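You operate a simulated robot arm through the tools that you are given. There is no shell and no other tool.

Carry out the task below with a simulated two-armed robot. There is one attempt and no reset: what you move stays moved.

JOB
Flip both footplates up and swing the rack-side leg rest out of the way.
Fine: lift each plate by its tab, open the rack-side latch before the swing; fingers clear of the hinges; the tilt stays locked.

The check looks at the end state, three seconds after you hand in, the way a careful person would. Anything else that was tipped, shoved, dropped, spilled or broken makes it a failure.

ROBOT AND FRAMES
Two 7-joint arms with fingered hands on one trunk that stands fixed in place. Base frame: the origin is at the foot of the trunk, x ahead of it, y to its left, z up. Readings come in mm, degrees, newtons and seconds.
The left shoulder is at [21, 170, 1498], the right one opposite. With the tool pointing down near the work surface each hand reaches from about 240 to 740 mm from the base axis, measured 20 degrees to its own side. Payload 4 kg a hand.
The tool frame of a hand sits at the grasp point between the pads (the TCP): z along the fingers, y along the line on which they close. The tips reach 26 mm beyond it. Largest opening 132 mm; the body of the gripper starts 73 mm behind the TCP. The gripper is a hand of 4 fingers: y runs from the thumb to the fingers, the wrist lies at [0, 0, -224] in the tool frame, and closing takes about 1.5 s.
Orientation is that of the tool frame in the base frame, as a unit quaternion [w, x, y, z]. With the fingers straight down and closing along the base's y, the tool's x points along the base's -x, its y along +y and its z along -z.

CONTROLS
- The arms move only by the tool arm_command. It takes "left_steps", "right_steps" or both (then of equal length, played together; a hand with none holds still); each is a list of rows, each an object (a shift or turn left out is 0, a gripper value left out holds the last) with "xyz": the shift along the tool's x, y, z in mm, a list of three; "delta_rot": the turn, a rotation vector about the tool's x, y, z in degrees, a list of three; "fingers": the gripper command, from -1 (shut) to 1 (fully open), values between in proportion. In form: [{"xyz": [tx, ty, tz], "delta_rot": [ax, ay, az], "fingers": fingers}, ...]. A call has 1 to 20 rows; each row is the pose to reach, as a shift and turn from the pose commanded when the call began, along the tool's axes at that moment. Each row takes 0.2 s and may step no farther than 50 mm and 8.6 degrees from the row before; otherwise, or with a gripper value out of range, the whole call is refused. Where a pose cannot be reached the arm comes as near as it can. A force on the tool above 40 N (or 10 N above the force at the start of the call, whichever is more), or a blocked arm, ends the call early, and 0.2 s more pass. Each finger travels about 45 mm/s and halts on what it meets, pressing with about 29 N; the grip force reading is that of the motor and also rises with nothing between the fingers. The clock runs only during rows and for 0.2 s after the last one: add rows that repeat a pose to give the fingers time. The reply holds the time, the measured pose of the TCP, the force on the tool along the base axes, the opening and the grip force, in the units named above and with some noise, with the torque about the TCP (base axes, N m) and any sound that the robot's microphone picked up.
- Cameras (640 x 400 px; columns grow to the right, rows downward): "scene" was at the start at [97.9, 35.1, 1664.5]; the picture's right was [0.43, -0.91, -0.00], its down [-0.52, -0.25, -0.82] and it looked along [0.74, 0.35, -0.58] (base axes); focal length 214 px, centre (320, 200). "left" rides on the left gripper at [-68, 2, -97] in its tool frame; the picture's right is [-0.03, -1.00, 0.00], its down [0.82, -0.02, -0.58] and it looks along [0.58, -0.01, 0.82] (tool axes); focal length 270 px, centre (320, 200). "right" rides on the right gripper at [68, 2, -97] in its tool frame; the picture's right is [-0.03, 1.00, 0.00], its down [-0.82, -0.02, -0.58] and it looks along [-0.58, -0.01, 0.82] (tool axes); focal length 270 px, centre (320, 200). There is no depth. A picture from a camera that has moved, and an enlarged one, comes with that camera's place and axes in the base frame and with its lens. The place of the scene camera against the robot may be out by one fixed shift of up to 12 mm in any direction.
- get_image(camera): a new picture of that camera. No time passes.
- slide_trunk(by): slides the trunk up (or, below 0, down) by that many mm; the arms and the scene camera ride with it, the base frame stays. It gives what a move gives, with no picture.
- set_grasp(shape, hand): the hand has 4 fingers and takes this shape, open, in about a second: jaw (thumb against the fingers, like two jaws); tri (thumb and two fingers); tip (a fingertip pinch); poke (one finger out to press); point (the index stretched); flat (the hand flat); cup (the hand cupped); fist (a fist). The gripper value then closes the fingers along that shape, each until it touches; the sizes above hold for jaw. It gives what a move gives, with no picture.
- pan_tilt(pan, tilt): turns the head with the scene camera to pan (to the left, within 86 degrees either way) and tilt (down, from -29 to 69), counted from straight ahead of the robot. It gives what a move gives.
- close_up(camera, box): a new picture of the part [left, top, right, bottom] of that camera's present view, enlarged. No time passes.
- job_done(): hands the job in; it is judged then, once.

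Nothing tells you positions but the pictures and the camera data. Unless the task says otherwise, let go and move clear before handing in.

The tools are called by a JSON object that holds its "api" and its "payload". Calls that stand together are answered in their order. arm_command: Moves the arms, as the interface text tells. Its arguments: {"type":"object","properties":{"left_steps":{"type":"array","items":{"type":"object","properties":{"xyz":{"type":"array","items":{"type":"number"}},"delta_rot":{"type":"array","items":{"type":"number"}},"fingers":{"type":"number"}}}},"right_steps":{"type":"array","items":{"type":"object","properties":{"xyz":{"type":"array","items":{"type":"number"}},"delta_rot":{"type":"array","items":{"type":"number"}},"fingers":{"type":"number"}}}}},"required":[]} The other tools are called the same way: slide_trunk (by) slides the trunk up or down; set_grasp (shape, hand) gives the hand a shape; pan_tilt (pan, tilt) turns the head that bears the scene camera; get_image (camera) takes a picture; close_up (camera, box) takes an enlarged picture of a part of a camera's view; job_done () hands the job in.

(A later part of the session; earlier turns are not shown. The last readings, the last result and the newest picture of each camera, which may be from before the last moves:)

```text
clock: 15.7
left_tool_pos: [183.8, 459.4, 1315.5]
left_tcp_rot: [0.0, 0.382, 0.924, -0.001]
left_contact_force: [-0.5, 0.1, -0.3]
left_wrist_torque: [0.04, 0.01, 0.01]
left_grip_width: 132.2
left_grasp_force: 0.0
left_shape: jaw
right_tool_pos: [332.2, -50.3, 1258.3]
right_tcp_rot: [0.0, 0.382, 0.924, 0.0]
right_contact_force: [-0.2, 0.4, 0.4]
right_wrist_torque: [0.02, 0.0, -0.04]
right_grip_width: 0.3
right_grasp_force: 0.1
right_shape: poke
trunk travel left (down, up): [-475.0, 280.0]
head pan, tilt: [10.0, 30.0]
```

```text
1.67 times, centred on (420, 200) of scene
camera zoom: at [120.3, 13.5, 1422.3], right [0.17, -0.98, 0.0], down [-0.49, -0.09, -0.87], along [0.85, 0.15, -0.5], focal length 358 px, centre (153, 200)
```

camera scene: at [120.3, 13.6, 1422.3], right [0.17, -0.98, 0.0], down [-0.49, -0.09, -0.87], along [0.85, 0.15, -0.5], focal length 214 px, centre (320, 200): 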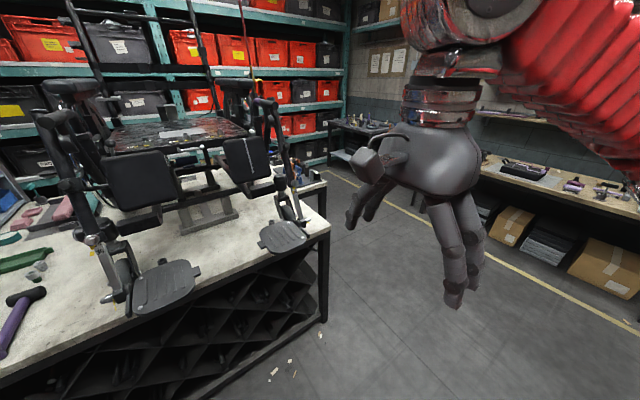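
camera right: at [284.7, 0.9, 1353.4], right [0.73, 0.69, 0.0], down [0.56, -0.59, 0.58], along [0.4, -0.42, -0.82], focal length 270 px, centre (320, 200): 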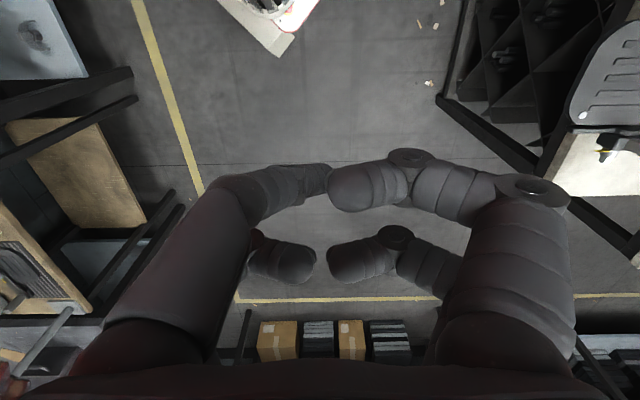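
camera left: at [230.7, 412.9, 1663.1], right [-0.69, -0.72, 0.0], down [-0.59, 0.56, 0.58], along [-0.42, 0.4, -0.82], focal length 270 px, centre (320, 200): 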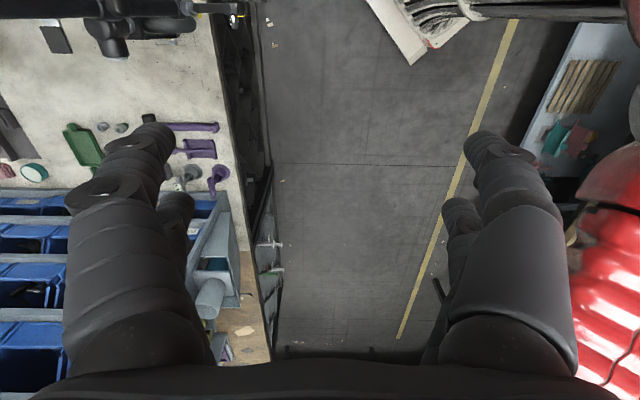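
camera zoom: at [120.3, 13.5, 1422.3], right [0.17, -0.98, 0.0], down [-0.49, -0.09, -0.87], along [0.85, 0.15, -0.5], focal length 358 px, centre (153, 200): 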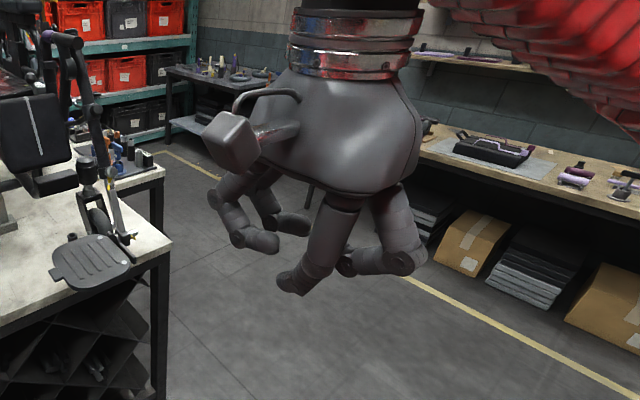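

Those shapes are bulky. I'll check the plain jaw at a partial opening, which could straddle the tab from the front (one finger below, one above).

{"api": "set_grasp", "payload": {"hand": "right", "shape": "jaw"}}

{"api": "arm_command", "payload": {"right_steps": [{"fingers": -0.4}, {"fingers": -0.4}, {"fingers": -0.4}, {"fingers": -0.4}, {"fingers": -0.4}, {"fingers": -0.4}, {"fingers": -0.4}, {"fingers": -0.4}]}}

{"api": "get_image", "payload": {"camera": "right"}}

{"api": "close_up", "payload": {"camera": "scene", "box": [320, 80, 520, 320]}}

{"api": "get_image", "payload": {"camera": "scene"}}

```text
clock: 16.6
left_tool_pos: [182.6, 460.6, 1315.7]
left_tcp_rot: [0.0, 0.382, 0.924, 0.0]
left_contact_force: [-0.3, 0.4, 0.9]
left_wrist_torque: [0.02, -0.02, -0.02]
left_grip_width: 131.8
left_grasp_force: 0.2
left_shape: jaw
right_tool_pos: [331.8, -48.0, 1256.2]
right_tcp_rot: [0.0, 0.383, 0.924, 0.0]
right_contact_force: [-0.2, -1.4, -0.4]
right_wrist_torque: [0.0, -0.02, -0.01]
right_grip_width: 131.8
right_grasp_force: 0.0
right_shape: jaw
trunk travel left (down, up): [-475.0, 280.0]
head pan, tilt: [10.0, 30.0]
```

```text
clock: 18.4
left_tool_pos: [183.6, 460.5, 1315.5]
left_tcp_rot: [0.0, 0.383, 0.924, 0.0]
left_contact_force: [1.8, 0.2, 0.3]
left_wrist_torque: [0.0, 0.0, 0.0]
left_grip_width: 131.9
left_grasp_force: 0.0
left_shape: jaw
right_tool_pos: [332.9, -49.3, 1256.9]
right_tcp_rot: [0.001, 0.383, 0.924, 0.0]
right_contact_force: [-0.2, -0.8, 0.3]
right_wrist_torque: [0.01, -0.01, 0.0]
right_grip_width: 39.8
right_grasp_force: 0.0
right_shape: jaw
trunk travel left (down, up): [-475.0, 280.0]
head pan, tilt: [10.0, 30.0]
```

```text
taken
camera right: at [284.7, 0.9, 1353.4], right [0.73, 0.69, 0.0], down [0.56, -0.59, 0.58], along [0.4, -0.42, -0.82], focal length 270 px, centre (320, 200)
```

right: 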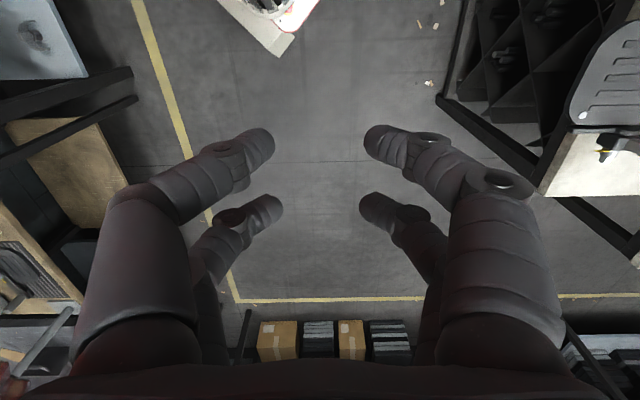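

```text
1.67 times, centred on (420, 200) of scene
camera zoom: at [120.3, 13.5, 1422.3], right [0.17, -0.98, 0.0], down [-0.49, -0.09, -0.87], along [0.85, 0.15, -0.5], focal length 358 px, centre (153, 200)
```

zoom: 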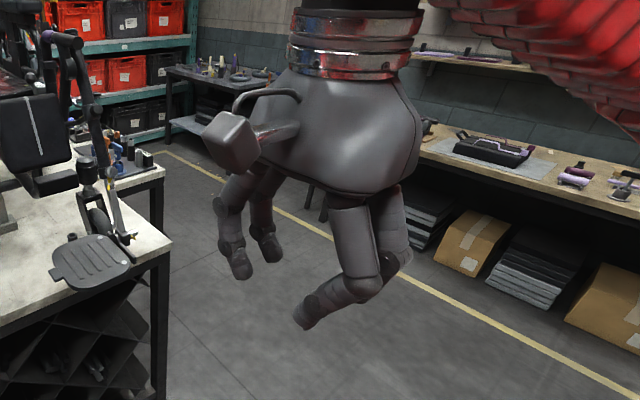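

```text
taken
camera scene: at [120.3, 13.5, 1422.3], right [0.17, -0.98, 0.0], down [-0.49, -0.09, -0.87], along [0.85, 0.15, -0.5], focal length 214 px, centre (320, 200)
```

scene: 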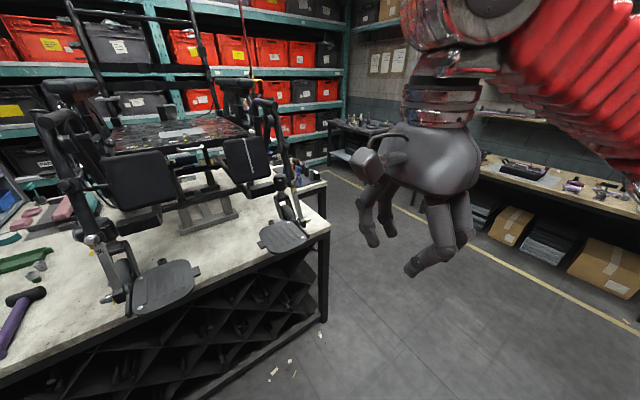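

I take this approach: the hand points forward along the chair axis with its jaws partly open, and one lower fingertip slides under the tab from the front, beside the plate edge. I'll bring the right hand to a standoff in front of the right tab, tilted nearly level.

{"api": "arm_command", "payload": {"right_steps": [{"xyz": [9, 38, 20], "delta_rot": [-8.1, 0, 0], "fingers": -0.09}, {"xyz": [19, 75, 40], "delta_rot": [-16.2, 0, 0]}, {"xyz": [28, 113, 60], "delta_rot": [-24.4, 0, 0]}, {"xyz": [38, 150, 80], "delta_rot": [-32.5, 0, 0]}, {"xyz": [47, 188, 100], "delta_rot": [-40.6, 0, 0]}, {"xyz": [56, 225, 120], "delta_rot": [-48.7, 0, 0]}, {"xyz": [66, 255, 140], "delta_rot": [-56.9, 0, 0]}, {"xyz": [75, 280, 157], "delta_rot": [-65, 0, 0]}]}}

{"api": "pan_tilt", "payload": {"pan": 35, "tilt": 35}}

{"api": "get_image", "payload": {"camera": "scene"}}

{"api": "get_image", "payload": {"camera": "right"}}

```text
clock: 20.2
left_tool_pos: [184.8, 460.4, 1315.7]
left_tcp_rot: [0.0, 0.383, 0.924, -0.001]
left_contact_force: [-0.7, -0.3, 0.3]
left_wrist_torque: [0.01, 0.03, 0.0]
left_grip_width: 131.9
left_grasp_force: 0.0
left_shape: jaw
right_tool_pos: [477.3, 201.3, 1100.8]
right_tcp_rot: [0.205, 0.323, 0.779, 0.497]
right_contact_force: [-0.6, 0.2, 0.0]
right_wrist_torque: [-0.02, 0.01, 0.0]
right_grip_width: 59.4
right_grasp_force: 0.0
right_shape: jaw
trunk travel left (down, up): [-475.0, 280.0]
head pan, tilt: [10.0, 30.0]
```

```text
clock: 21.1
left_tool_pos: [183.9, 460.1, 1315.8]
left_tcp_rot: [0.0, 0.383, 0.924, 0.001]
left_contact_force: [0.5, -0.5, 0.3]
left_wrist_torque: [0.01, 0.01, 0.01]
left_grip_width: 132.0
left_grasp_force: 0.2
left_shape: jaw
right_tool_pos: [476.9, 201.0, 1099.8]
right_tcp_rot: [0.206, 0.323, 0.779, 0.496]
right_contact_force: [0.4, -0.3, 0.2]
right_wrist_torque: [0.01, 0.01, -0.01]
right_grip_width: 59.7
right_grasp_force: 0.1
right_shape: jaw
trunk travel left (down, up): [-475.0, 280.0]
head pan, tilt: [35.0, 35.0]
```

```text
taken
camera scene: at [103.5, 48.2, 1414.5], right [0.57, -0.82, 0.0], down [-0.47, -0.33, -0.82], along [0.67, 0.47, -0.57], focal length 214 px, centre (320, 200)
```

scene: 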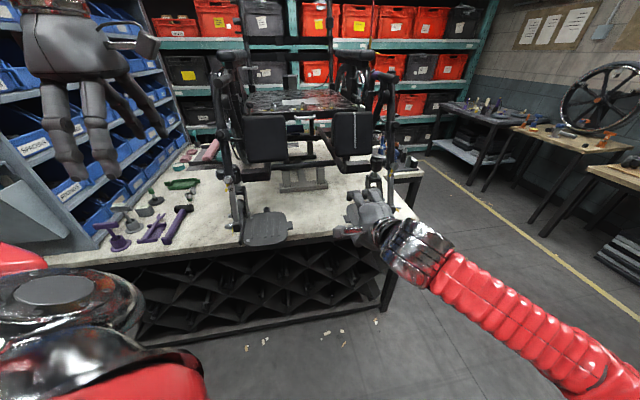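

```text
taken
camera right: at [366.7, 188.9, 1142.2], right [0.32, 0.28, 0.91], down [0.2, -0.95, 0.23], along [0.93, 0.11, -0.36], focal length 270 px, centre (320, 200)
```

right: 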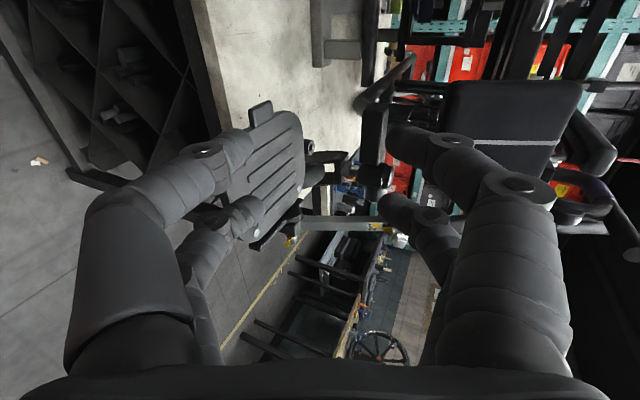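

The wrist camera shows the right plate with its tab. I'll zoom in for a more exact tab position.

{"api": "close_up", "payload": {"camera": "right", "box": [200, 70, 340, 260]}}

{"api": "close_up", "payload": {"camera": "scene", "box": [310, 160, 420, 260]}}

```text
2.11 times, centred on (270, 165) of right
camera zoom: at [366.7, 188.9, 1142.2], right [0.32, 0.28, 0.91], down [0.2, -0.95, 0.23], along [0.93, 0.11, -0.36], focal length 569 px, centre (425, 274)
```

zoom: 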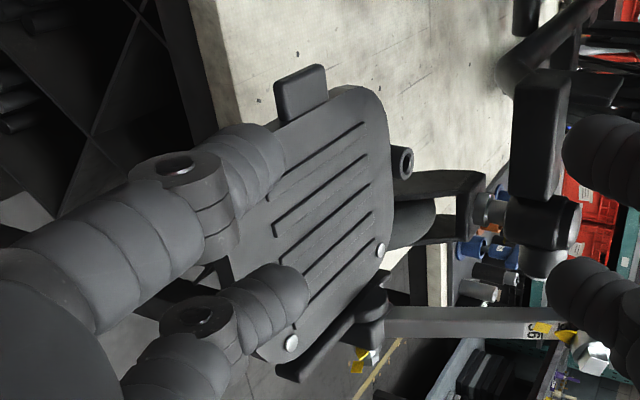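

```text
4.00 times, centred on (365, 210) of scene
camera zoom: at [103.5, 48.2, 1414.5], right [0.57, -0.82, 0.0], down [-0.47, -0.33, -0.82], along [0.67, 0.47, -0.57], focal length 858 px, centre (140, 160)
```

zoom: 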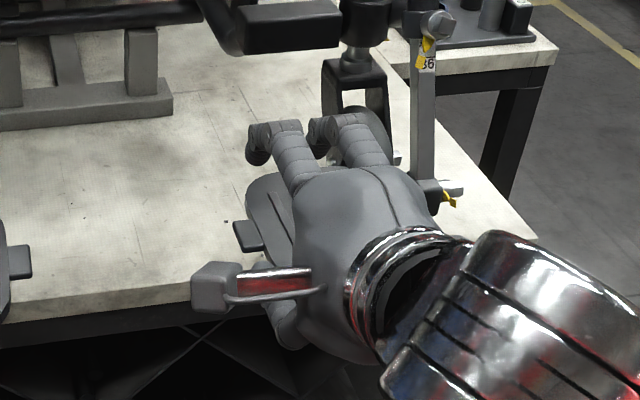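

I'll lower the right hand to put the lower finger just under the tab level, still in front of the plate, then check.

{"api": "arm_command", "payload": {"right_steps": [{"xyz": [1, -31.7, 14.8]}, {"xyz": [2, -63.4, 29.6]}, {"xyz": [3, -95.1, 44.4]}, {"xyz": [3, -126.8, 59.2]}, {"xyz": [3, -126.8, 59.2]}]}}

{"api": "close_up", "payload": {"camera": "right", "box": [160, 50, 480, 250]}}

{"api": "close_up", "payload": {"camera": "scene", "box": [300, 160, 420, 280]}}

```text
clock: 22.3
left_tool_pos: [183.0, 461.0, 1316.3]
left_tcp_rot: [0.0, 0.382, 0.924, 0.0]
left_contact_force: [-0.5, -0.2, -0.2]
left_wrist_torque: [0.01, -0.01, -0.03]
left_grip_width: 132.1
left_grasp_force: 0.0
left_shape: jaw
right_tool_pos: [475.6, 203.9, 959.6]
right_tcp_rot: [0.206, 0.323, 0.779, 0.496]
right_contact_force: [-0.2, -0.5, -0.5]
right_wrist_torque: [-0.02, -0.01, 0.02]
right_grip_width: 59.9
right_grasp_force: 0.1
right_shape: jaw
trunk travel left (down, up): [-475.0, 280.0]
head pan, tilt: [35.0, 35.0]
```

```text
2.00 times, centred on (320, 150) of right
camera zoom: at [365.5, 191.1, 1001.7], right [0.32, 0.28, 0.91], down [0.2, -0.95, 0.23], along [0.93, 0.11, -0.36], focal length 541 px, centre (320, 300)
```

zoom: 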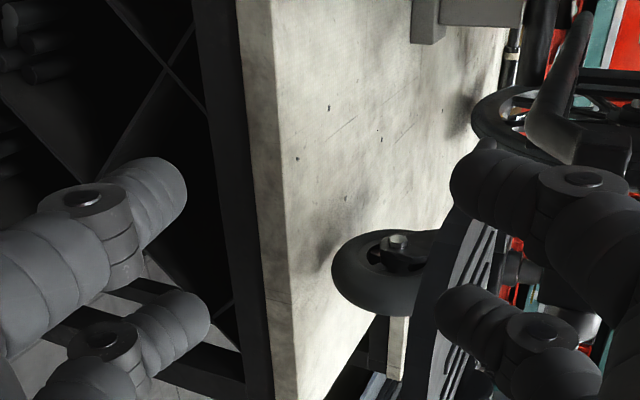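

```text
3.33 times, centred on (360, 220) of scene
camera zoom: at [103.5, 48.3, 1414.5], right [0.57, -0.82, 0.0], down [-0.47, -0.33, -0.82], along [0.67, 0.47, -0.57], focal length 715 px, centre (187, 133)
```

zoom: 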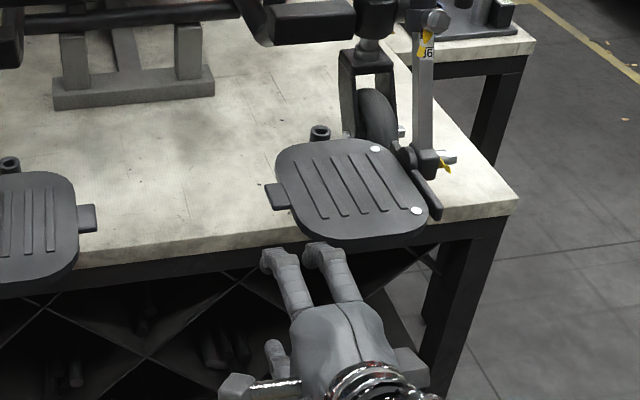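

The scene camera seems offset by about 12 mm sideways, judging by the fingers. I'll check the tab from the wrist camera at close range.

{"api": "close_up", "payload": {"camera": "right", "box": [340, 80, 440, 180]}}

{"api": "close_up", "payload": {"camera": "scene", "box": [335, 180, 385, 220]}}

```text
4.00 times, centred on (390, 130) of right
camera zoom: at [365.5, 191.1, 1001.7], right [0.32, 0.28, 0.91], down [0.2, -0.95, 0.23], along [0.93, 0.11, -0.36], focal length 1081 px, centre (40, 480)
```

zoom: 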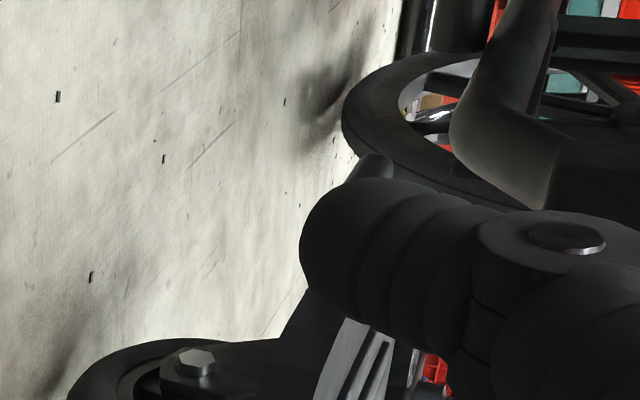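

```text
10.00 times, centred on (360, 200) of scene
camera zoom: at [103.5, 48.3, 1414.5], right [0.57, -0.82, 0.0], down [-0.47, -0.33, -0.82], along [0.67, 0.47, -0.57], focal length 2145 px, centre (-80, 200)
```

zoom: 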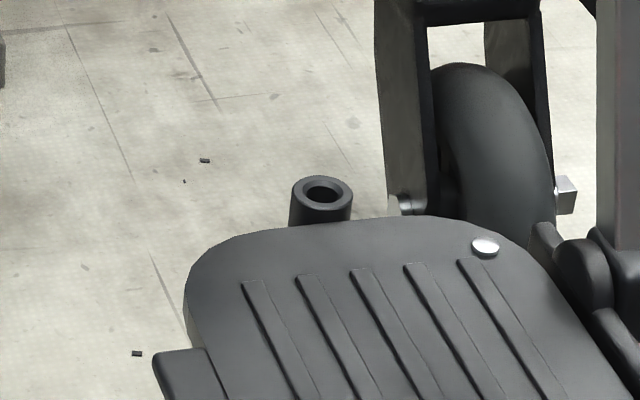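

From the wrist camera I place the right tab at r ≈ 200–219, z ≈ 967, so I'll centre the jaw gap on it and slide forward so the tab sits between the lower and upper fingertips.

{"api": "arm_command", "payload": {"right_steps": [{"xyz": [6, 13.6, -6.3]}, {"xyz": [6, 25.5, 19.0]}, {"xyz": [6, 37.3, 44.4]}, {"xyz": [6, 49.1, 69.8]}, {"xyz": [6, 61.0, 95.1]}, {"xyz": [6, 72.8, 120.5]}, {"xyz": [6, 72.8, 120.5]}]}}

{"api": "get_image", "payload": {"camera": "right"}}

{"api": "close_up", "payload": {"camera": "scene", "box": [300, 150, 420, 270]}}

```text
clock: 23.7
left_tool_pos: [183.0, 459.8, 1316.5]
left_tcp_rot: [0.0, 0.383, 0.924, 0.0]
left_contact_force: [0.3, -1.3, 0.4]
left_wrist_torque: [-0.01, 0.01, -0.01]
left_grip_width: 132.3
left_grasp_force: 0.1
left_shape: jaw
right_tool_pos: [575.8, 267.5, 948.8]
right_tcp_rot: [0.224, 0.319, 0.788, 0.477]
right_contact_force: [-17.2, 4.0, 10.1]
right_wrist_torque: [0.13, -0.69, 0.58]
right_grip_width: 62.0
right_grasp_force: 0.1
right_shape: jaw
trunk travel left (down, up): [-475.0, 280.0]
head pan, tilt: [35.0, 35.0]
stopped in row 6 (right hand): the force on the tool passed its limit at 64 N (the readings are from after the stop); the commanded pose is now the measured one
```

```text
taken
camera right: at [464.0, 258.6, 988.6], right [0.31, 0.32, 0.9], down [0.18, -0.94, 0.28], along [0.93, 0.08, -0.35], focal length 270 px, centre (320, 200)
```

right: 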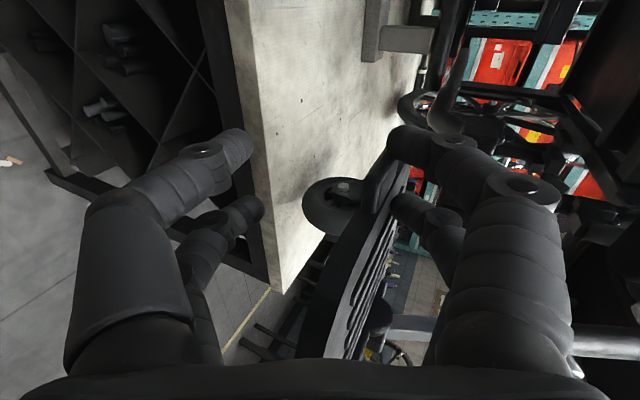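

```text
3.33 times, centred on (360, 210) of scene
camera zoom: at [101.0, 48.0, 1414.8], right [0.57, -0.82, 0.0], down [-0.47, -0.33, -0.82], along [0.67, 0.47, -0.57], focal length 715 px, centre (187, 167)
```

zoom: 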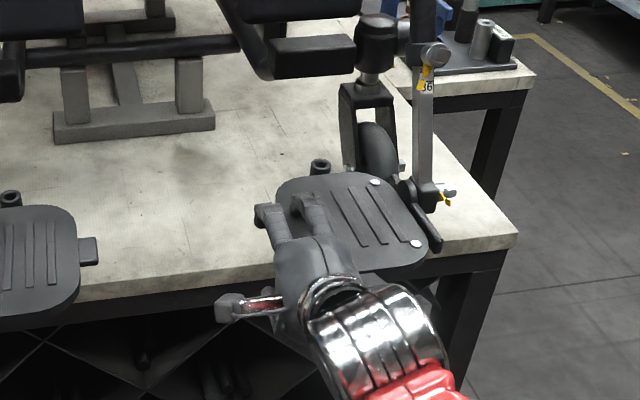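

The hand drifted off its commanded line (about 30 mm toward the plate and low) and touched it. I'll see what the arm looks like before I back out.

{"api": "get_image", "payload": {"camera": "scene"}}

{"api": "close_up", "payload": {"camera": "scene", "box": [330, 180, 400, 240]}}

```text
taken
camera scene: at [101.0, 48.0, 1414.8], right [0.57, -0.82, 0.0], down [-0.47, -0.33, -0.82], along [0.67, 0.47, -0.57], focal length 214 px, centre (320, 200)
```

scene: 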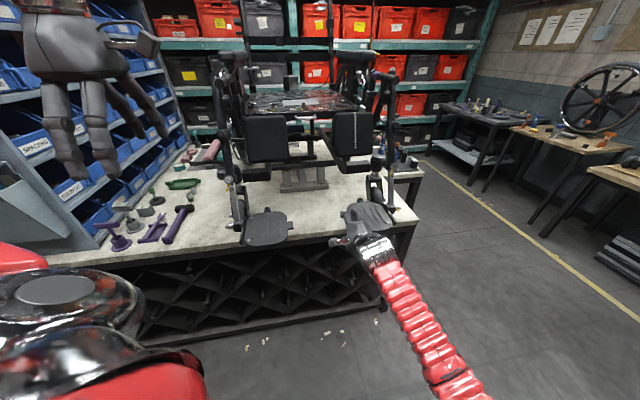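

```text
6.67 times, centred on (365, 210) of scene
camera zoom: at [101.0, 48.0, 1414.8], right [0.57, -0.82, 0.0], down [-0.47, -0.33, -0.82], along [0.67, 0.47, -0.57], focal length 1430 px, centre (20, 133)
```

zoom: 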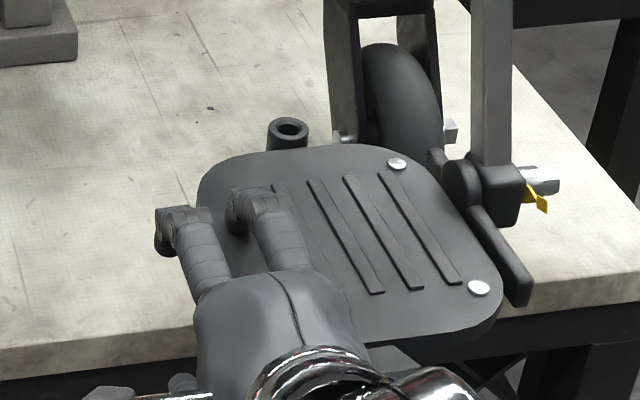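

I'll back straight out along −f, then check whether the arm tracks correctly in free space.

{"api": "arm_command", "payload": {"right_steps": [{"xyz": [2, -12, -27]}, {"xyz": [4, -25, -54]}, {"xyz": [6, -38, -81]}, {"xyz": [8, -51, -109]}, {"xyz": [8, -51, -109]}]}}

{"api": "close_up", "payload": {"camera": "scene", "box": [300, 150, 420, 270]}}

```text
clock: 24.9
left_tool_pos: [183.7, 460.6, 1315.9]
left_tcp_rot: [0.0, 0.383, 0.924, 0.0]
left_contact_force: [-0.4, -0.2, -0.4]
left_wrist_torque: [-0.02, 0.03, 0.01]
left_grip_width: 132.0
left_grasp_force: 0.0
left_shape: jaw
right_tool_pos: [485.0, 189.0, 947.0]
right_tcp_rot: [0.222, 0.323, 0.789, 0.474]
right_contact_force: [-0.3, -0.5, -0.1]
right_wrist_torque: [-0.02, 0.01, 0.03]
right_grip_width: 60.3
right_grasp_force: 0.0
right_shape: jaw
trunk travel left (down, up): [-475.0, 280.0]
head pan, tilt: [35.0, 35.0]
```

```text
3.33 times, centred on (360, 210) of scene
camera zoom: at [103.7, 48.3, 1414.4], right [0.57, -0.82, 0.0], down [-0.47, -0.33, -0.82], along [0.67, 0.47, -0.57], focal length 715 px, centre (187, 167)
```

zoom: 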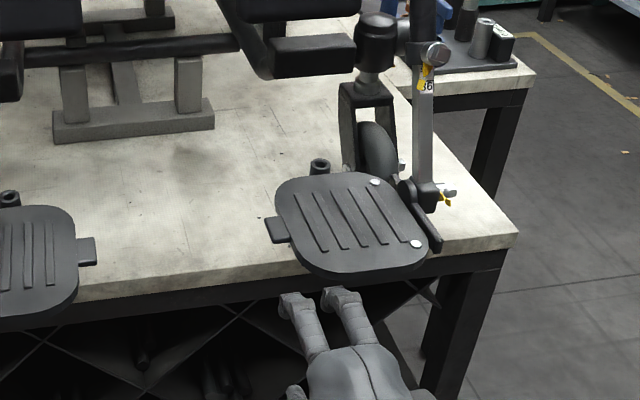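

The plate is undisturbed. I'll re-align the hand and test the forward motion in the free gap between the plates.

{"api": "arm_command", "payload": {"right_steps": [{"xyz": [25, 13, -6], "delta_rot": [-1, 1, 1]}, {"xyz": [49, 25.4, -11.8], "delta_rot": [-1.9, 2, 1.8]}, {"xyz": [49, 25.4, -11.8], "delta_rot": [-1.9, 2, 1.8]}]}}

{"api": "arm_command", "payload": {"right_steps": [{"xyz": [0, 11.8, 25.4]}, {"xyz": [0, 23.7, 50.7]}, {"xyz": [0, 35.5, 76.1]}, {"xyz": [0, 47.3, 101.5]}, {"xyz": [0, 59.2, 126.8]}, {"xyz": [0, 59.2, 126.8]}]}}

{"api": "get_image", "payload": {"camera": "right"}}

{"api": "close_up", "payload": {"camera": "scene", "box": [300, 150, 420, 270]}}

```text
clock: 25.9
left_tool_pos: [183.6, 460.3, 1316.4]
left_tcp_rot: [0.0, 0.382, 0.924, 0.0]
left_contact_force: [-0.2, -0.2, 0.0]
left_wrist_torque: [0.02, -0.01, 0.01]
left_grip_width: 131.8
left_grasp_force: 0.0
left_shape: jaw
right_tool_pos: [465.7, 200.3, 954.9]
right_tcp_rot: [0.228, 0.32, 0.788, 0.474]
right_contact_force: [0.4, -0.2, -0.3]
right_wrist_torque: [-0.01, -0.04, 0.03]
right_grip_width: 59.9
right_grasp_force: 0.1
right_shape: jaw
trunk travel left (down, up): [-475.0, 280.0]
head pan, tilt: [35.0, 35.0]
stopped in row 3 (right hand): the arm was blocked; the commanded pose is now the measured one
```

```text
clock: 26.8
left_tool_pos: [182.9, 460.3, 1317.4]
left_tcp_rot: [-0.001, 0.382, 0.924, -0.001]
left_contact_force: [-0.1, 0.1, -0.8]
left_wrist_torque: [0.02, 0.02, 0.03]
left_grip_width: 131.8
left_grasp_force: 0.2
left_shape: jaw
right_tool_pos: [567.1, 187.8, 887.8]
right_tcp_rot: [0.266, 0.328, 0.808, 0.411]
right_contact_force: [-0.4, 0.4, -0.2]
right_wrist_torque: [0.03, 0.0, 0.0]
right_grip_width: 60.0
right_grasp_force: 0.0
right_shape: jaw
trunk travel left (down, up): [-475.0, 280.0]
head pan, tilt: [35.0, 35.0]
stopped in row 4 (right hand): the arm was blocked; the commanded pose is now the measured one
```

```text
taken
camera right: at [455.6, 193.8, 928.7], right [0.33, 0.43, 0.84], down [0.11, -0.9, 0.41], along [0.94, -0.04, -0.35], focal length 270 px, centre (320, 200)
```

right: 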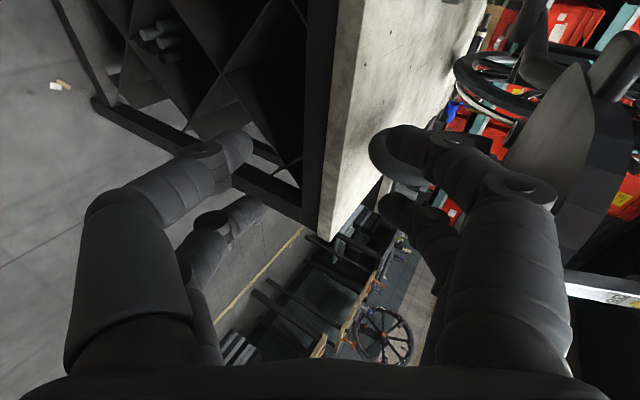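

```text
3.33 times, centred on (360, 210) of scene
camera zoom: at [103.7, 48.4, 1414.4], right [0.57, -0.82, 0.0], down [-0.47, -0.33, -0.82], along [0.67, 0.47, -0.57], focal length 715 px, centre (187, 167)
```

zoom: 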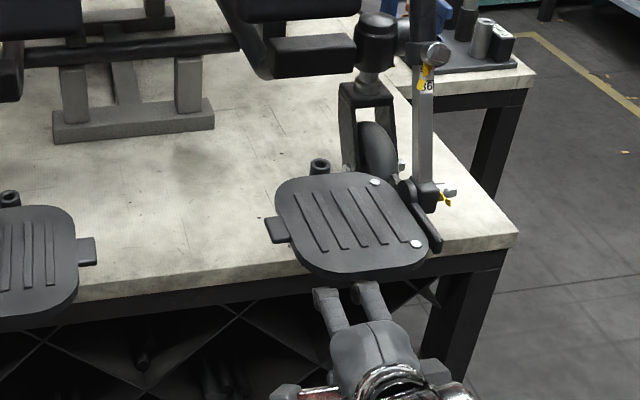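

The right arm runs into its joint limits there. Both tabs are left of the robot's midline and well within the left arm's reach, so I'll retreat the right hand carefully and do the work with the left.

{"api": "arm_command", "payload": {"right_steps": [{"xyz": [0, -15, -25]}, {"xyz": [0, -30, -50]}, {"xyz": [0, -45, -75]}, {"xyz": [0, -60, -100]}, {"xyz": [0, -70, -120]}]}}

{"api": "get_image", "payload": {"camera": "scene"}}

```text
clock: 28.0
left_tool_pos: [181.6, 459.2, 1317.3]
left_tcp_rot: [0.0, 0.383, 0.924, -0.001]
left_contact_force: [-0.5, -0.7, 0.3]
left_wrist_torque: [0.02, 0.01, 0.0]
left_grip_width: 131.8
left_grasp_force: 0.0
left_shape: jaw
right_tool_pos: [460.5, 98.6, 892.2]
right_tcp_rot: [0.264, 0.329, 0.808, 0.411]
right_contact_force: [-1.0, -0.7, -1.0]
right_wrist_torque: [0.0, 0.01, 0.05]
right_grip_width: 59.9
right_grasp_force: 0.0
right_shape: jaw
trunk travel left (down, up): [-475.0, 280.0]
head pan, tilt: [35.0, 35.0]
```

```text
taken
camera scene: at [102.8, 48.0, 1414.5], right [0.57, -0.82, 0.0], down [-0.47, -0.33, -0.82], along [0.67, 0.47, -0.57], focal length 214 px, centre (320, 200)
```

scene: 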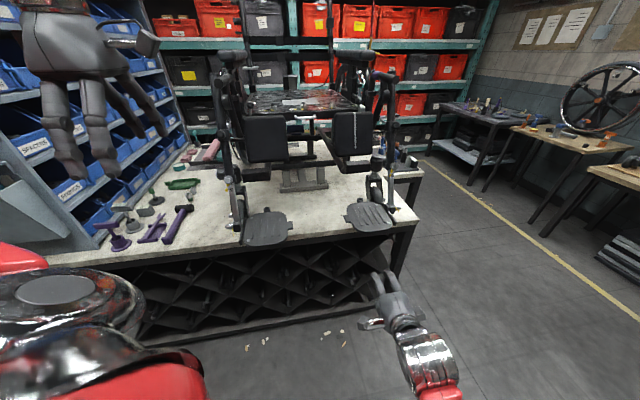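

The right arm tracks again. I'll move it farther back and right, and bring the left hand (pointing down) across to above the front of the right plate.

{"api": "arm_command", "payload": {"right_steps": [{"xyz": [-17, -6, -37]}, {"xyz": [-34, -12, -73]}, {"xyz": [-51, -18, -110]}, {"xyz": [-67, -24, -147]}, {"xyz": [-84, -30, -183]}, {"xyz": [-101, -37, -220]}]}}

{"api": "arm_command", "payload": {"left_steps": [{"xyz": [-38, 10, 8], "fingers": 0.21}, {"xyz": [-76, 20, 16]}, {"xyz": [-114, 30, 24]}, {"xyz": [-152, 40, 32]}, {"xyz": [-190, 50, 40]}, {"xyz": [-228, 60, 48]}, {"xyz": [-266, 70, 56]}, {"xyz": [-304, 80, 64]}, {"xyz": [-342, 90, 72]}, {"xyz": [-381, 100, 80]}, {"xyz": [-381, 100, 80]}]}}

{"api": "get_image", "payload": {"camera": "scene"}}

{"api": "get_image", "payload": {"camera": "left"}}

```text
clock: 29.4
left_tool_pos: [182.3, 459.5, 1317.8]
left_tcp_rot: [-0.001, 0.383, 0.924, 0.0]
left_contact_force: [-0.1, -0.6, 0.6]
left_wrist_torque: [0.05, -0.01, 0.01]
left_grip_width: 132.0
left_grasp_force: 0.0
left_shape: jaw
right_tool_pos: [395.6, -97.0, 964.3]
right_tcp_rot: [0.264, 0.329, 0.807, 0.413]
right_contact_force: [-0.2, 0.1, -0.4]
right_wrist_torque: [0.0, -0.04, 0.04]
right_grip_width: 60.2
right_grasp_force: 0.1
right_shape: jaw
right hand out of reach, approached as far as the arm can: row 5, 6
trunk travel left (down, up): [-475.0, 280.0]
head pan, tilt: [35.0, 35.0]
```

```text
clock: 31.8
left_tool_pos: [521.4, 261.7, 1236.4]
left_tcp_rot: [-0.001, 0.382, 0.924, 0.0]
left_contact_force: [1.2, 0.0, 1.2]
left_wrist_torque: [0.0, -0.01, 0.02]
left_grip_width: 80.2
left_grasp_force: 0.0
left_shape: jaw
right_tool_pos: [395.5, -96.9, 964.8]
right_tcp_rot: [0.265, 0.328, 0.808, 0.411]
right_contact_force: [0.4, -0.7, 0.1]
right_wrist_torque: [0.0, -0.01, -0.05]
right_grip_width: 60.0
right_grasp_force: 0.1
right_shape: jaw
trunk travel left (down, up): [-475.0, 280.0]
head pan, tilt: [35.0, 35.0]
```

```text
taken
camera scene: at [102.0, 48.1, 1414.6], right [0.57, -0.82, 0.0], down [-0.47, -0.33, -0.82], along [0.67, 0.47, -0.57], focal length 214 px, centre (320, 200)
```

scene: 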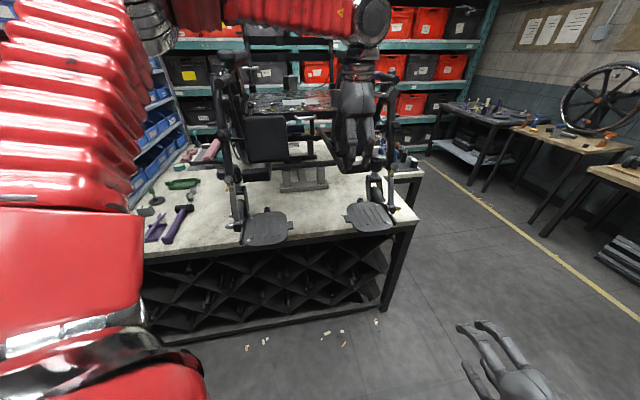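

```text
taken
camera left: at [570.1, 215.5, 1334.2], right [-0.69, -0.72, 0.0], down [-0.59, 0.56, 0.58], along [-0.42, 0.4, -0.82], focal length 270 px, centre (320, 200)
```

left: 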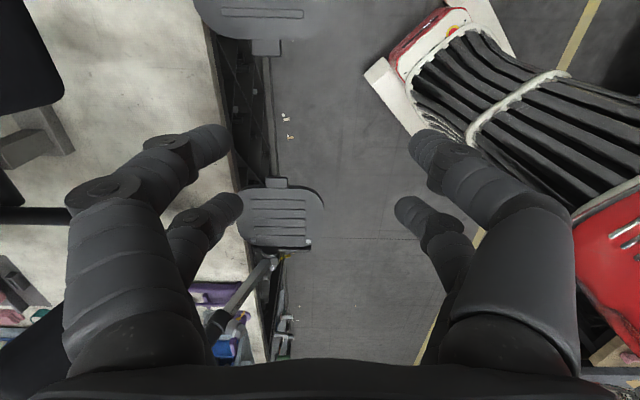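

Both tabs are visible in the left wrist camera now. I'll zoom in for exact positions.

{"api": "close_up", "payload": {"camera": "left", "box": [180, 0, 340, 100]}}

{"api": "close_up", "payload": {"camera": "left", "box": [200, 160, 360, 300]}}

```text
4.00 times, centred on (260, 50) of left
camera zoom: at [570.1, 215.5, 1334.2], right [-0.69, -0.72, 0.0], down [-0.59, 0.56, 0.58], along [-0.42, 0.4, -0.82], focal length 1081 px, centre (560, 800)
```

zoom: 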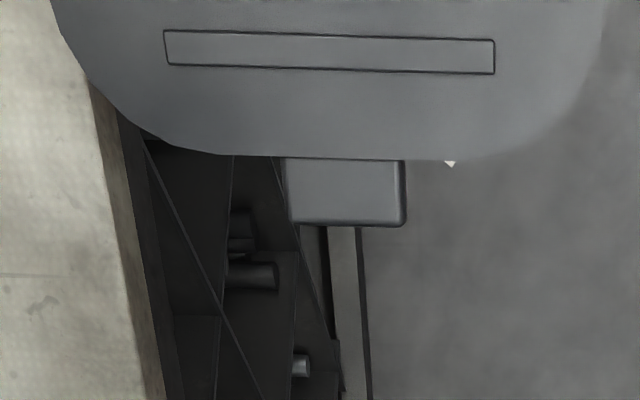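

```text
2.86 times, centred on (280, 230) of left
camera zoom: at [570.1, 215.5, 1334.2], right [-0.69, -0.72, 0.0], down [-0.59, 0.56, 0.58], along [-0.42, 0.4, -0.82], focal length 772 px, centre (434, 114)
```

zoom: 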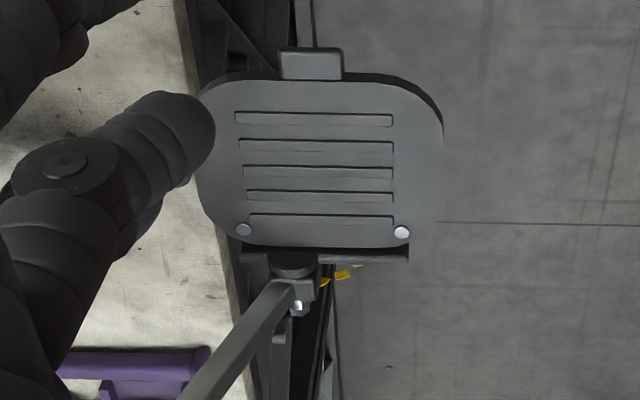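

Tab positions: right r 201–219, f 600–636; left r 14–35, f 600–635; z ≈ 968. I'll move the left hand above the right tab so that one finger pair will close on its front and back edges, just clear of the plate edge.

{"api": "arm_command", "payload": {"left_steps": [{"xyz": [-5.4, 32, 30], "fingers": -0.15}, {"xyz": [-5.4, 64.3, 65]}, {"xyz": [-5.4, 64.3, 110]}, {"xyz": [-5.4, 64.3, 155]}, {"xyz": [-5.4, 64.3, 195]}, {"xyz": [-5.4, 64.3, 220]}, {"xyz": [-5.4, 64.3, 220]}]}}

{"api": "get_image", "payload": {"camera": "left"}}

{"api": "close_up", "payload": {"camera": "scene", "box": [310, 140, 410, 260]}}

```text
clock: 33.4
left_tool_pos: [571.7, 302.9, 1015.9]
left_tcp_rot: [-0.001, 0.383, 0.924, 0.001]
left_contact_force: [0.1, -0.3, -1.1]
left_wrist_torque: [0.02, 0.01, 0.04]
left_grip_width: 56.3
left_grasp_force: 0.1
left_shape: jaw
right_tool_pos: [397.1, -96.7, 964.5]
right_tcp_rot: [0.264, 0.328, 0.808, 0.411]
right_contact_force: [0.9, 0.1, 0.0]
right_wrist_torque: [-0.02, -0.02, 0.02]
right_grip_width: 60.3
right_grasp_force: 0.0
right_shape: jaw
trunk travel left (down, up): [-475.0, 280.0]
head pan, tilt: [35.0, 35.0]
```

```text
taken
camera left: at [620.4, 257.0, 1113.7], right [-0.69, -0.72, 0.0], down [-0.59, 0.56, 0.58], along [-0.42, 0.4, -0.82], focal length 270 px, centre (320, 200)
```

left: 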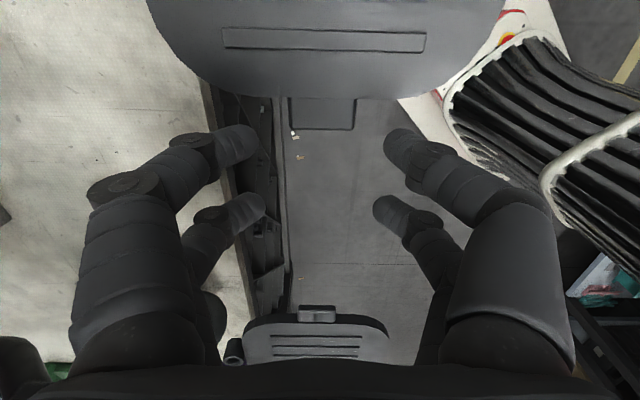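

```text
3.33 times, centred on (360, 200) of scene
camera zoom: at [103.4, 48.1, 1414.5], right [0.57, -0.82, 0.0], down [-0.47, -0.33, -0.82], along [0.67, 0.47, -0.57], focal length 715 px, centre (187, 200)
```

zoom: 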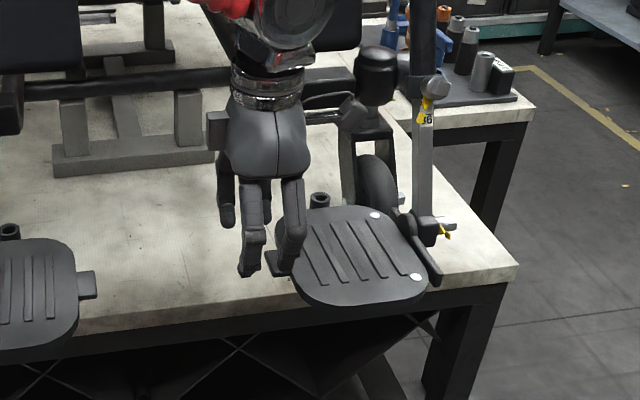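

The tab is centred between the near finger pair with a few mm to the plate edge. I'll lower to straddle the tab and look.

{"api": "arm_command", "payload": {"left_steps": [{"xyz": [0, 0, 12]}, {"xyz": [0, 0, 24]}, {"xyz": [0, 0, 37]}, {"xyz": [0, 0, 37]}]}}

{"api": "close_up", "payload": {"camera": "left", "box": [200, 60, 440, 220]}}

{"api": "close_up", "payload": {"camera": "scene", "box": [335, 170, 385, 220]}}

```text
clock: 34.4
left_tool_pos: [573.4, 301.9, 979.3]
left_tcp_rot: [0.0, 0.383, 0.924, -0.001]
left_contact_force: [-0.4, 0.1, -0.3]
left_wrist_torque: [0.04, 0.0, 0.03]
left_grip_width: 56.4
left_grasp_force: 0.0
left_shape: jaw
right_tool_pos: [396.1, -97.4, 964.5]
right_tcp_rot: [0.264, 0.329, 0.808, 0.412]
right_contact_force: [0.1, -0.1, 0.3]
right_wrist_torque: [-0.02, -0.04, 0.01]
right_grip_width: 60.3
right_grasp_force: 0.1
right_shape: jaw
trunk travel left (down, up): [-475.0, 280.0]
head pan, tilt: [35.0, 35.0]
```

```text
2.50 times, centred on (320, 140) of left
camera zoom: at [621.4, 256.3, 1076.6], right [-0.69, -0.72, 0.0], down [-0.59, 0.56, 0.58], along [-0.42, 0.4, -0.82], focal length 676 px, centre (320, 350)
```

zoom: 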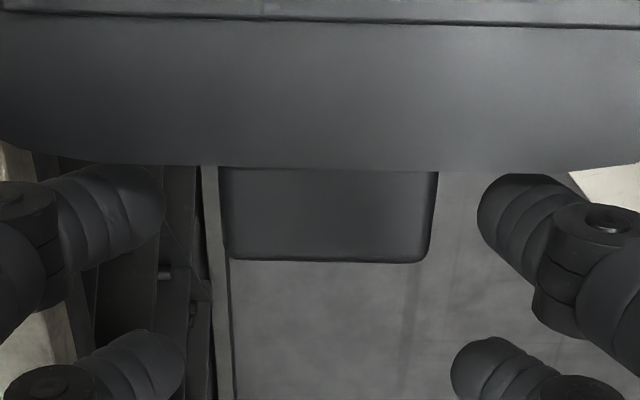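

```text
8.00 times, centred on (360, 195) of scene
camera zoom: at [103.5, 48.2, 1414.5], right [0.57, -0.82, 0.0], down [-0.47, -0.33, -0.82], along [0.67, 0.47, -0.57], focal length 1716 px, centre (0, 240)
```

zoom: 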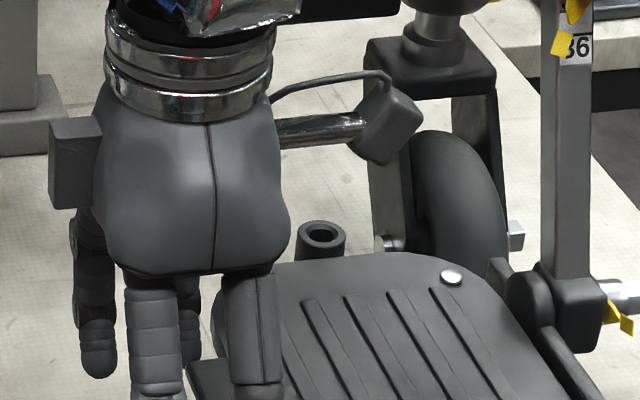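

The fingers straddle the tab well. I'll close on its edges.

{"api": "arm_command", "payload": {"left_steps": [{"fingers": -0.5}, {"fingers": -0.5}, {"fingers": -0.5}, {"fingers": -1}, {"fingers": -1}, {"fingers": -1}]}}

{"api": "close_up", "payload": {"camera": "left", "box": [200, 60, 440, 220]}}

```text
clock: 35.8
left_tool_pos: [572.2, 302.4, 978.6]
left_tcp_rot: [-0.002, 0.382, 0.924, -0.001]
left_contact_force: [-3.0, -1.8, -0.7]
left_wrist_torque: [0.04, 0.07, -0.05]
left_grip_width: 7.4
left_grasp_force: 25.0
left_shape: jaw
right_tool_pos: [396.2, -97.0, 963.1]
right_tcp_rot: [0.264, 0.33, 0.808, 0.412]
right_contact_force: [-0.2, 0.6, 0.3]
right_wrist_torque: [0.03, -0.02, 0.0]
right_grip_width: 60.3
right_grasp_force: 0.0
right_shape: jaw
trunk travel left (down, up): [-475.0, 280.0]
head pan, tilt: [35.0, 35.0]
```

```text
2.50 times, centred on (320, 140) of left
camera zoom: at [620.7, 256.0, 1075.7], right [-0.69, -0.72, 0.0], down [-0.59, 0.56, 0.58], along [-0.42, 0.4, -0.81], focal length 676 px, centre (320, 350)
```

zoom: 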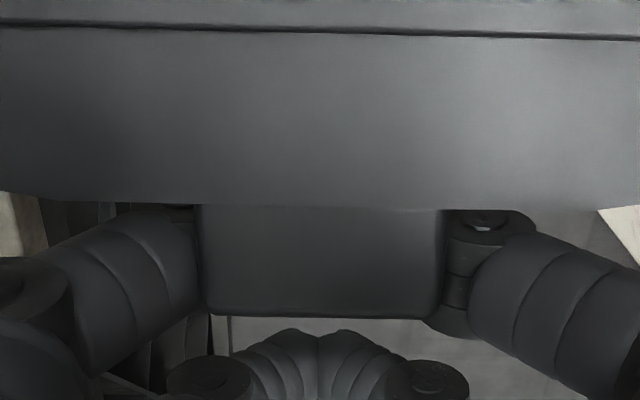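

The tab is held (the plate has already lifted slightly). I'll raise it along its arc around the outer hinge, slowly, to about 45° first.

{"api": "arm_command", "payload": {"left_steps": [{"xyz": [0, 0, -10.8], "delta_rot": [0, -2.2, 0], "fingers": -1}, {"xyz": [-0.5, 0, -21.6], "delta_rot": [0, -4.5, 0]}, {"xyz": [-2.3, 0, -32.2], "delta_rot": [0, -6.8, 0]}, {"xyz": [-4.6, 0, -42.5], "delta_rot": [0, -9, 0]}, {"xyz": [-8.2, 0, -52.6], "delta_rot": [0, -11.2, 0]}, {"xyz": [-12.3, 0, -62.3], "delta_rot": [0, -13.5, 0]}, {"xyz": [-17.6, 0, -71.5], "delta_rot": [0, -15.8, 0]}, {"xyz": [-23.4, 0, -80.3], "delta_rot": [0, -18, 0]}, {"xyz": [-30.2, 0, -88.5], "delta_rot": [0, -20.2, 0]}, {"xyz": [-37.5, 0, -96.1], "delta_rot": [0, -22.5, 0]}]}}

{"api": "get_image", "payload": {"camera": "left"}}

{"api": "close_up", "payload": {"camera": "scene", "box": [310, 140, 410, 240]}}

```text
clock: 38.0
left_tool_pos: [599.6, 275.6, 1075.6]
left_tcp_rot: [0.18, 0.376, 0.906, -0.075]
left_contact_force: [-0.7, 0.9, -2.1]
left_wrist_torque: [-0.02, 0.04, 0.0]
left_grip_width: 5.8
left_grasp_force: 28.5
left_shape: jaw
right_tool_pos: [396.4, -97.0, 963.9]
right_tcp_rot: [0.265, 0.329, 0.808, 0.411]
right_contact_force: [0.6, 0.5, -0.3]
right_wrist_torque: [-0.01, -0.03, 0.0]
right_grip_width: 60.0
right_grasp_force: 0.1
right_shape: jaw
trunk travel left (down, up): [-475.0, 280.0]
head pan, tilt: [35.0, 35.0]
```

```text
taken
camera left: at [618.9, 260.3, 1191.9], right [-0.69, -0.72, 0.01], down [-0.7, 0.67, 0.22], along [-0.17, 0.15, -0.98], focal length 270 px, centre (320, 200)
```

left: 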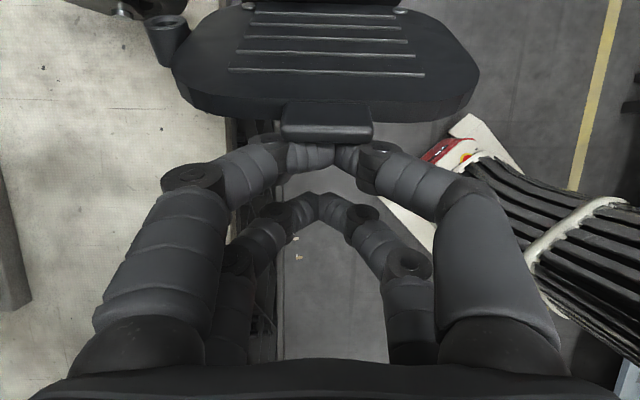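

```text
4.00 times, centred on (360, 190) of scene
camera zoom: at [103.7, 48.4, 1414.5], right [0.57, -0.82, 0.0], down [-0.47, -0.33, -0.82], along [0.67, 0.47, -0.57], focal length 858 px, centre (160, 240)
```

zoom: 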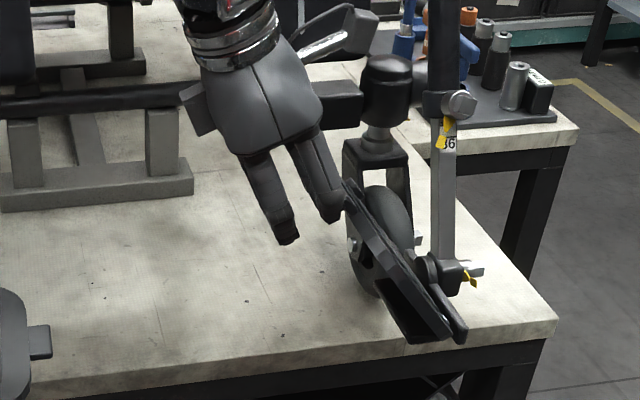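

The plate is up at roughly 50°, lifted by its tab. I'll continue the arc to vertical.

{"api": "arm_command", "payload": {"left_steps": [{"xyz": [-10.3, 0, -3], "delta_rot": [0, -2.2, 0]}, {"xyz": [-20.5, 0, -5.7], "delta_rot": [0, -4.5, 0]}, {"xyz": [-31.3, 0, -6.9], "delta_rot": [0, -6.8, 0]}, {"xyz": [-42.1, 0, -7.8], "delta_rot": [0, -9, 0]}, {"xyz": [-53.1, 0, -7.2], "delta_rot": [0, -11.2, 0]}, {"xyz": [-64.1, 0, -6.2], "delta_rot": [0, -13.5, 0]}, {"xyz": [-75, 0, -3.8], "delta_rot": [0, -15.8, 0]}, {"xyz": [-85.8, 0, -1], "delta_rot": [0, -18, 0]}]}}

{"api": "get_image", "payload": {"camera": "left"}}

{"api": "close_up", "payload": {"camera": "scene", "box": [310, 140, 410, 240]}}

```text
clock: 39.8
left_tool_pos: [655.5, 222.7, 1109.1]
left_tcp_rot: [0.319, 0.36, 0.867, -0.132]
left_contact_force: [-0.2, -1.1, -0.6]
left_wrist_torque: [0.0, 0.0, 0.0]
left_grip_width: 6.0
left_grasp_force: 28.9
left_shape: jaw
right_tool_pos: [396.6, -97.8, 964.1]
right_tcp_rot: [0.265, 0.329, 0.808, 0.411]
right_contact_force: [-0.5, 0.1, -0.9]
right_wrist_torque: [0.03, 0.01, -0.01]
right_grip_width: 60.0
right_grasp_force: 0.1
right_shape: jaw
trunk travel left (down, up): [-475.0, 280.0]
head pan, tilt: [35.0, 35.0]
```

```text
taken
camera left: at [648.8, 231.2, 1227.6], right [-0.69, -0.72, 0.02], down [-0.72, 0.69, -0.09], along [0.05, -0.07, -1.0], focal length 270 px, centre (320, 200)
```

left: 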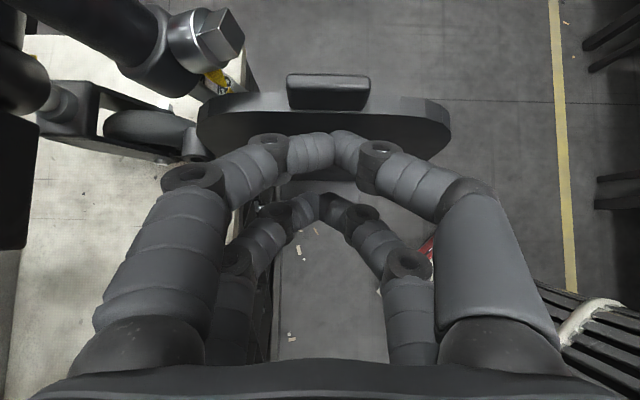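

```text
4.00 times, centred on (360, 190) of scene
camera zoom: at [103.8, 48.3, 1414.4], right [0.57, -0.82, 0.0], down [-0.47, -0.33, -0.82], along [0.67, 0.47, -0.57], focal length 858 px, centre (160, 240)
```

zoom: 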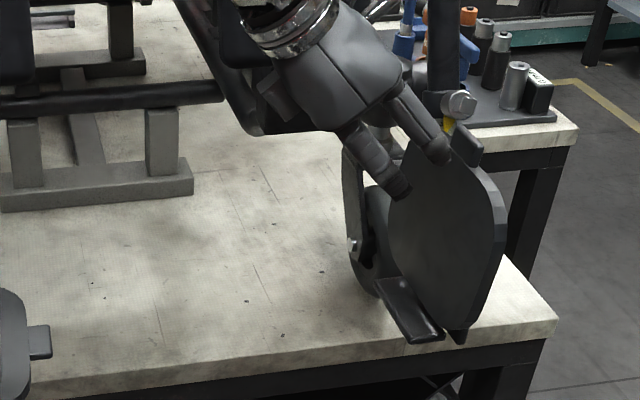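

The plate is now about vertical and the hand feels almost no load. I'll push just a little farther to find its stop.

{"api": "arm_command", "payload": {"left_steps": [{"xyz": [-7, 0, 4], "delta_rot": [0, 0, 0]}, {"xyz": [-13, 0, 8], "delta_rot": [0, 0, 0]}, {"xyz": [-19, 0, 12], "delta_rot": [0, 0, 0]}]}}

{"api": "get_image", "payload": {"camera": "left"}}

{"api": "close_up", "payload": {"camera": "scene", "box": [310, 140, 410, 240]}}

```text
clock: 40.6
left_tool_pos: [666.0, 211.9, 1112.8]
left_tcp_rot: [0.319, 0.358, 0.867, -0.132]
left_contact_force: [-30.1, 23.5, 4.4]
left_wrist_torque: [0.0, 0.07, -0.41]
left_grip_width: 7.3
left_grasp_force: 29.1
left_shape: jaw
right_tool_pos: [392.8, -94.0, 965.1]
right_tcp_rot: [0.266, 0.328, 0.808, 0.411]
right_contact_force: [0.3, -0.2, 0.9]
right_wrist_torque: [0.01, -0.02, 0.01]
right_grip_width: 60.0
right_grasp_force: 0.0
right_shape: jaw
trunk travel left (down, up): [-475.0, 280.0]
head pan, tilt: [35.0, 35.0]
```

```text
taken
camera left: at [658.4, 219.9, 1230.8], right [-0.69, -0.72, 0.02], down [-0.72, 0.69, -0.09], along [0.05, -0.07, -1.0], focal length 270 px, centre (320, 200)
```

left: 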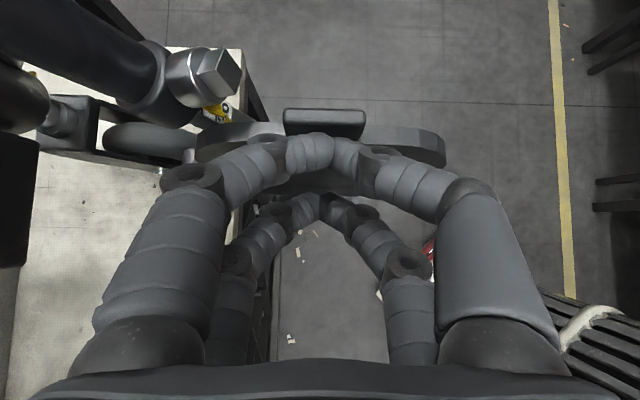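

```text
4.00 times, centred on (360, 190) of scene
camera zoom: at [97.9, 51.7, 1414.8], right [0.57, -0.82, 0.0], down [-0.47, -0.33, -0.82], along [0.67, 0.47, -0.57], focal length 858 px, centre (160, 240)
```

zoom: 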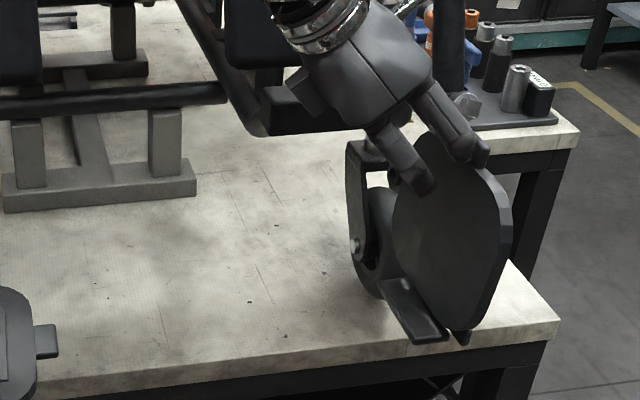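

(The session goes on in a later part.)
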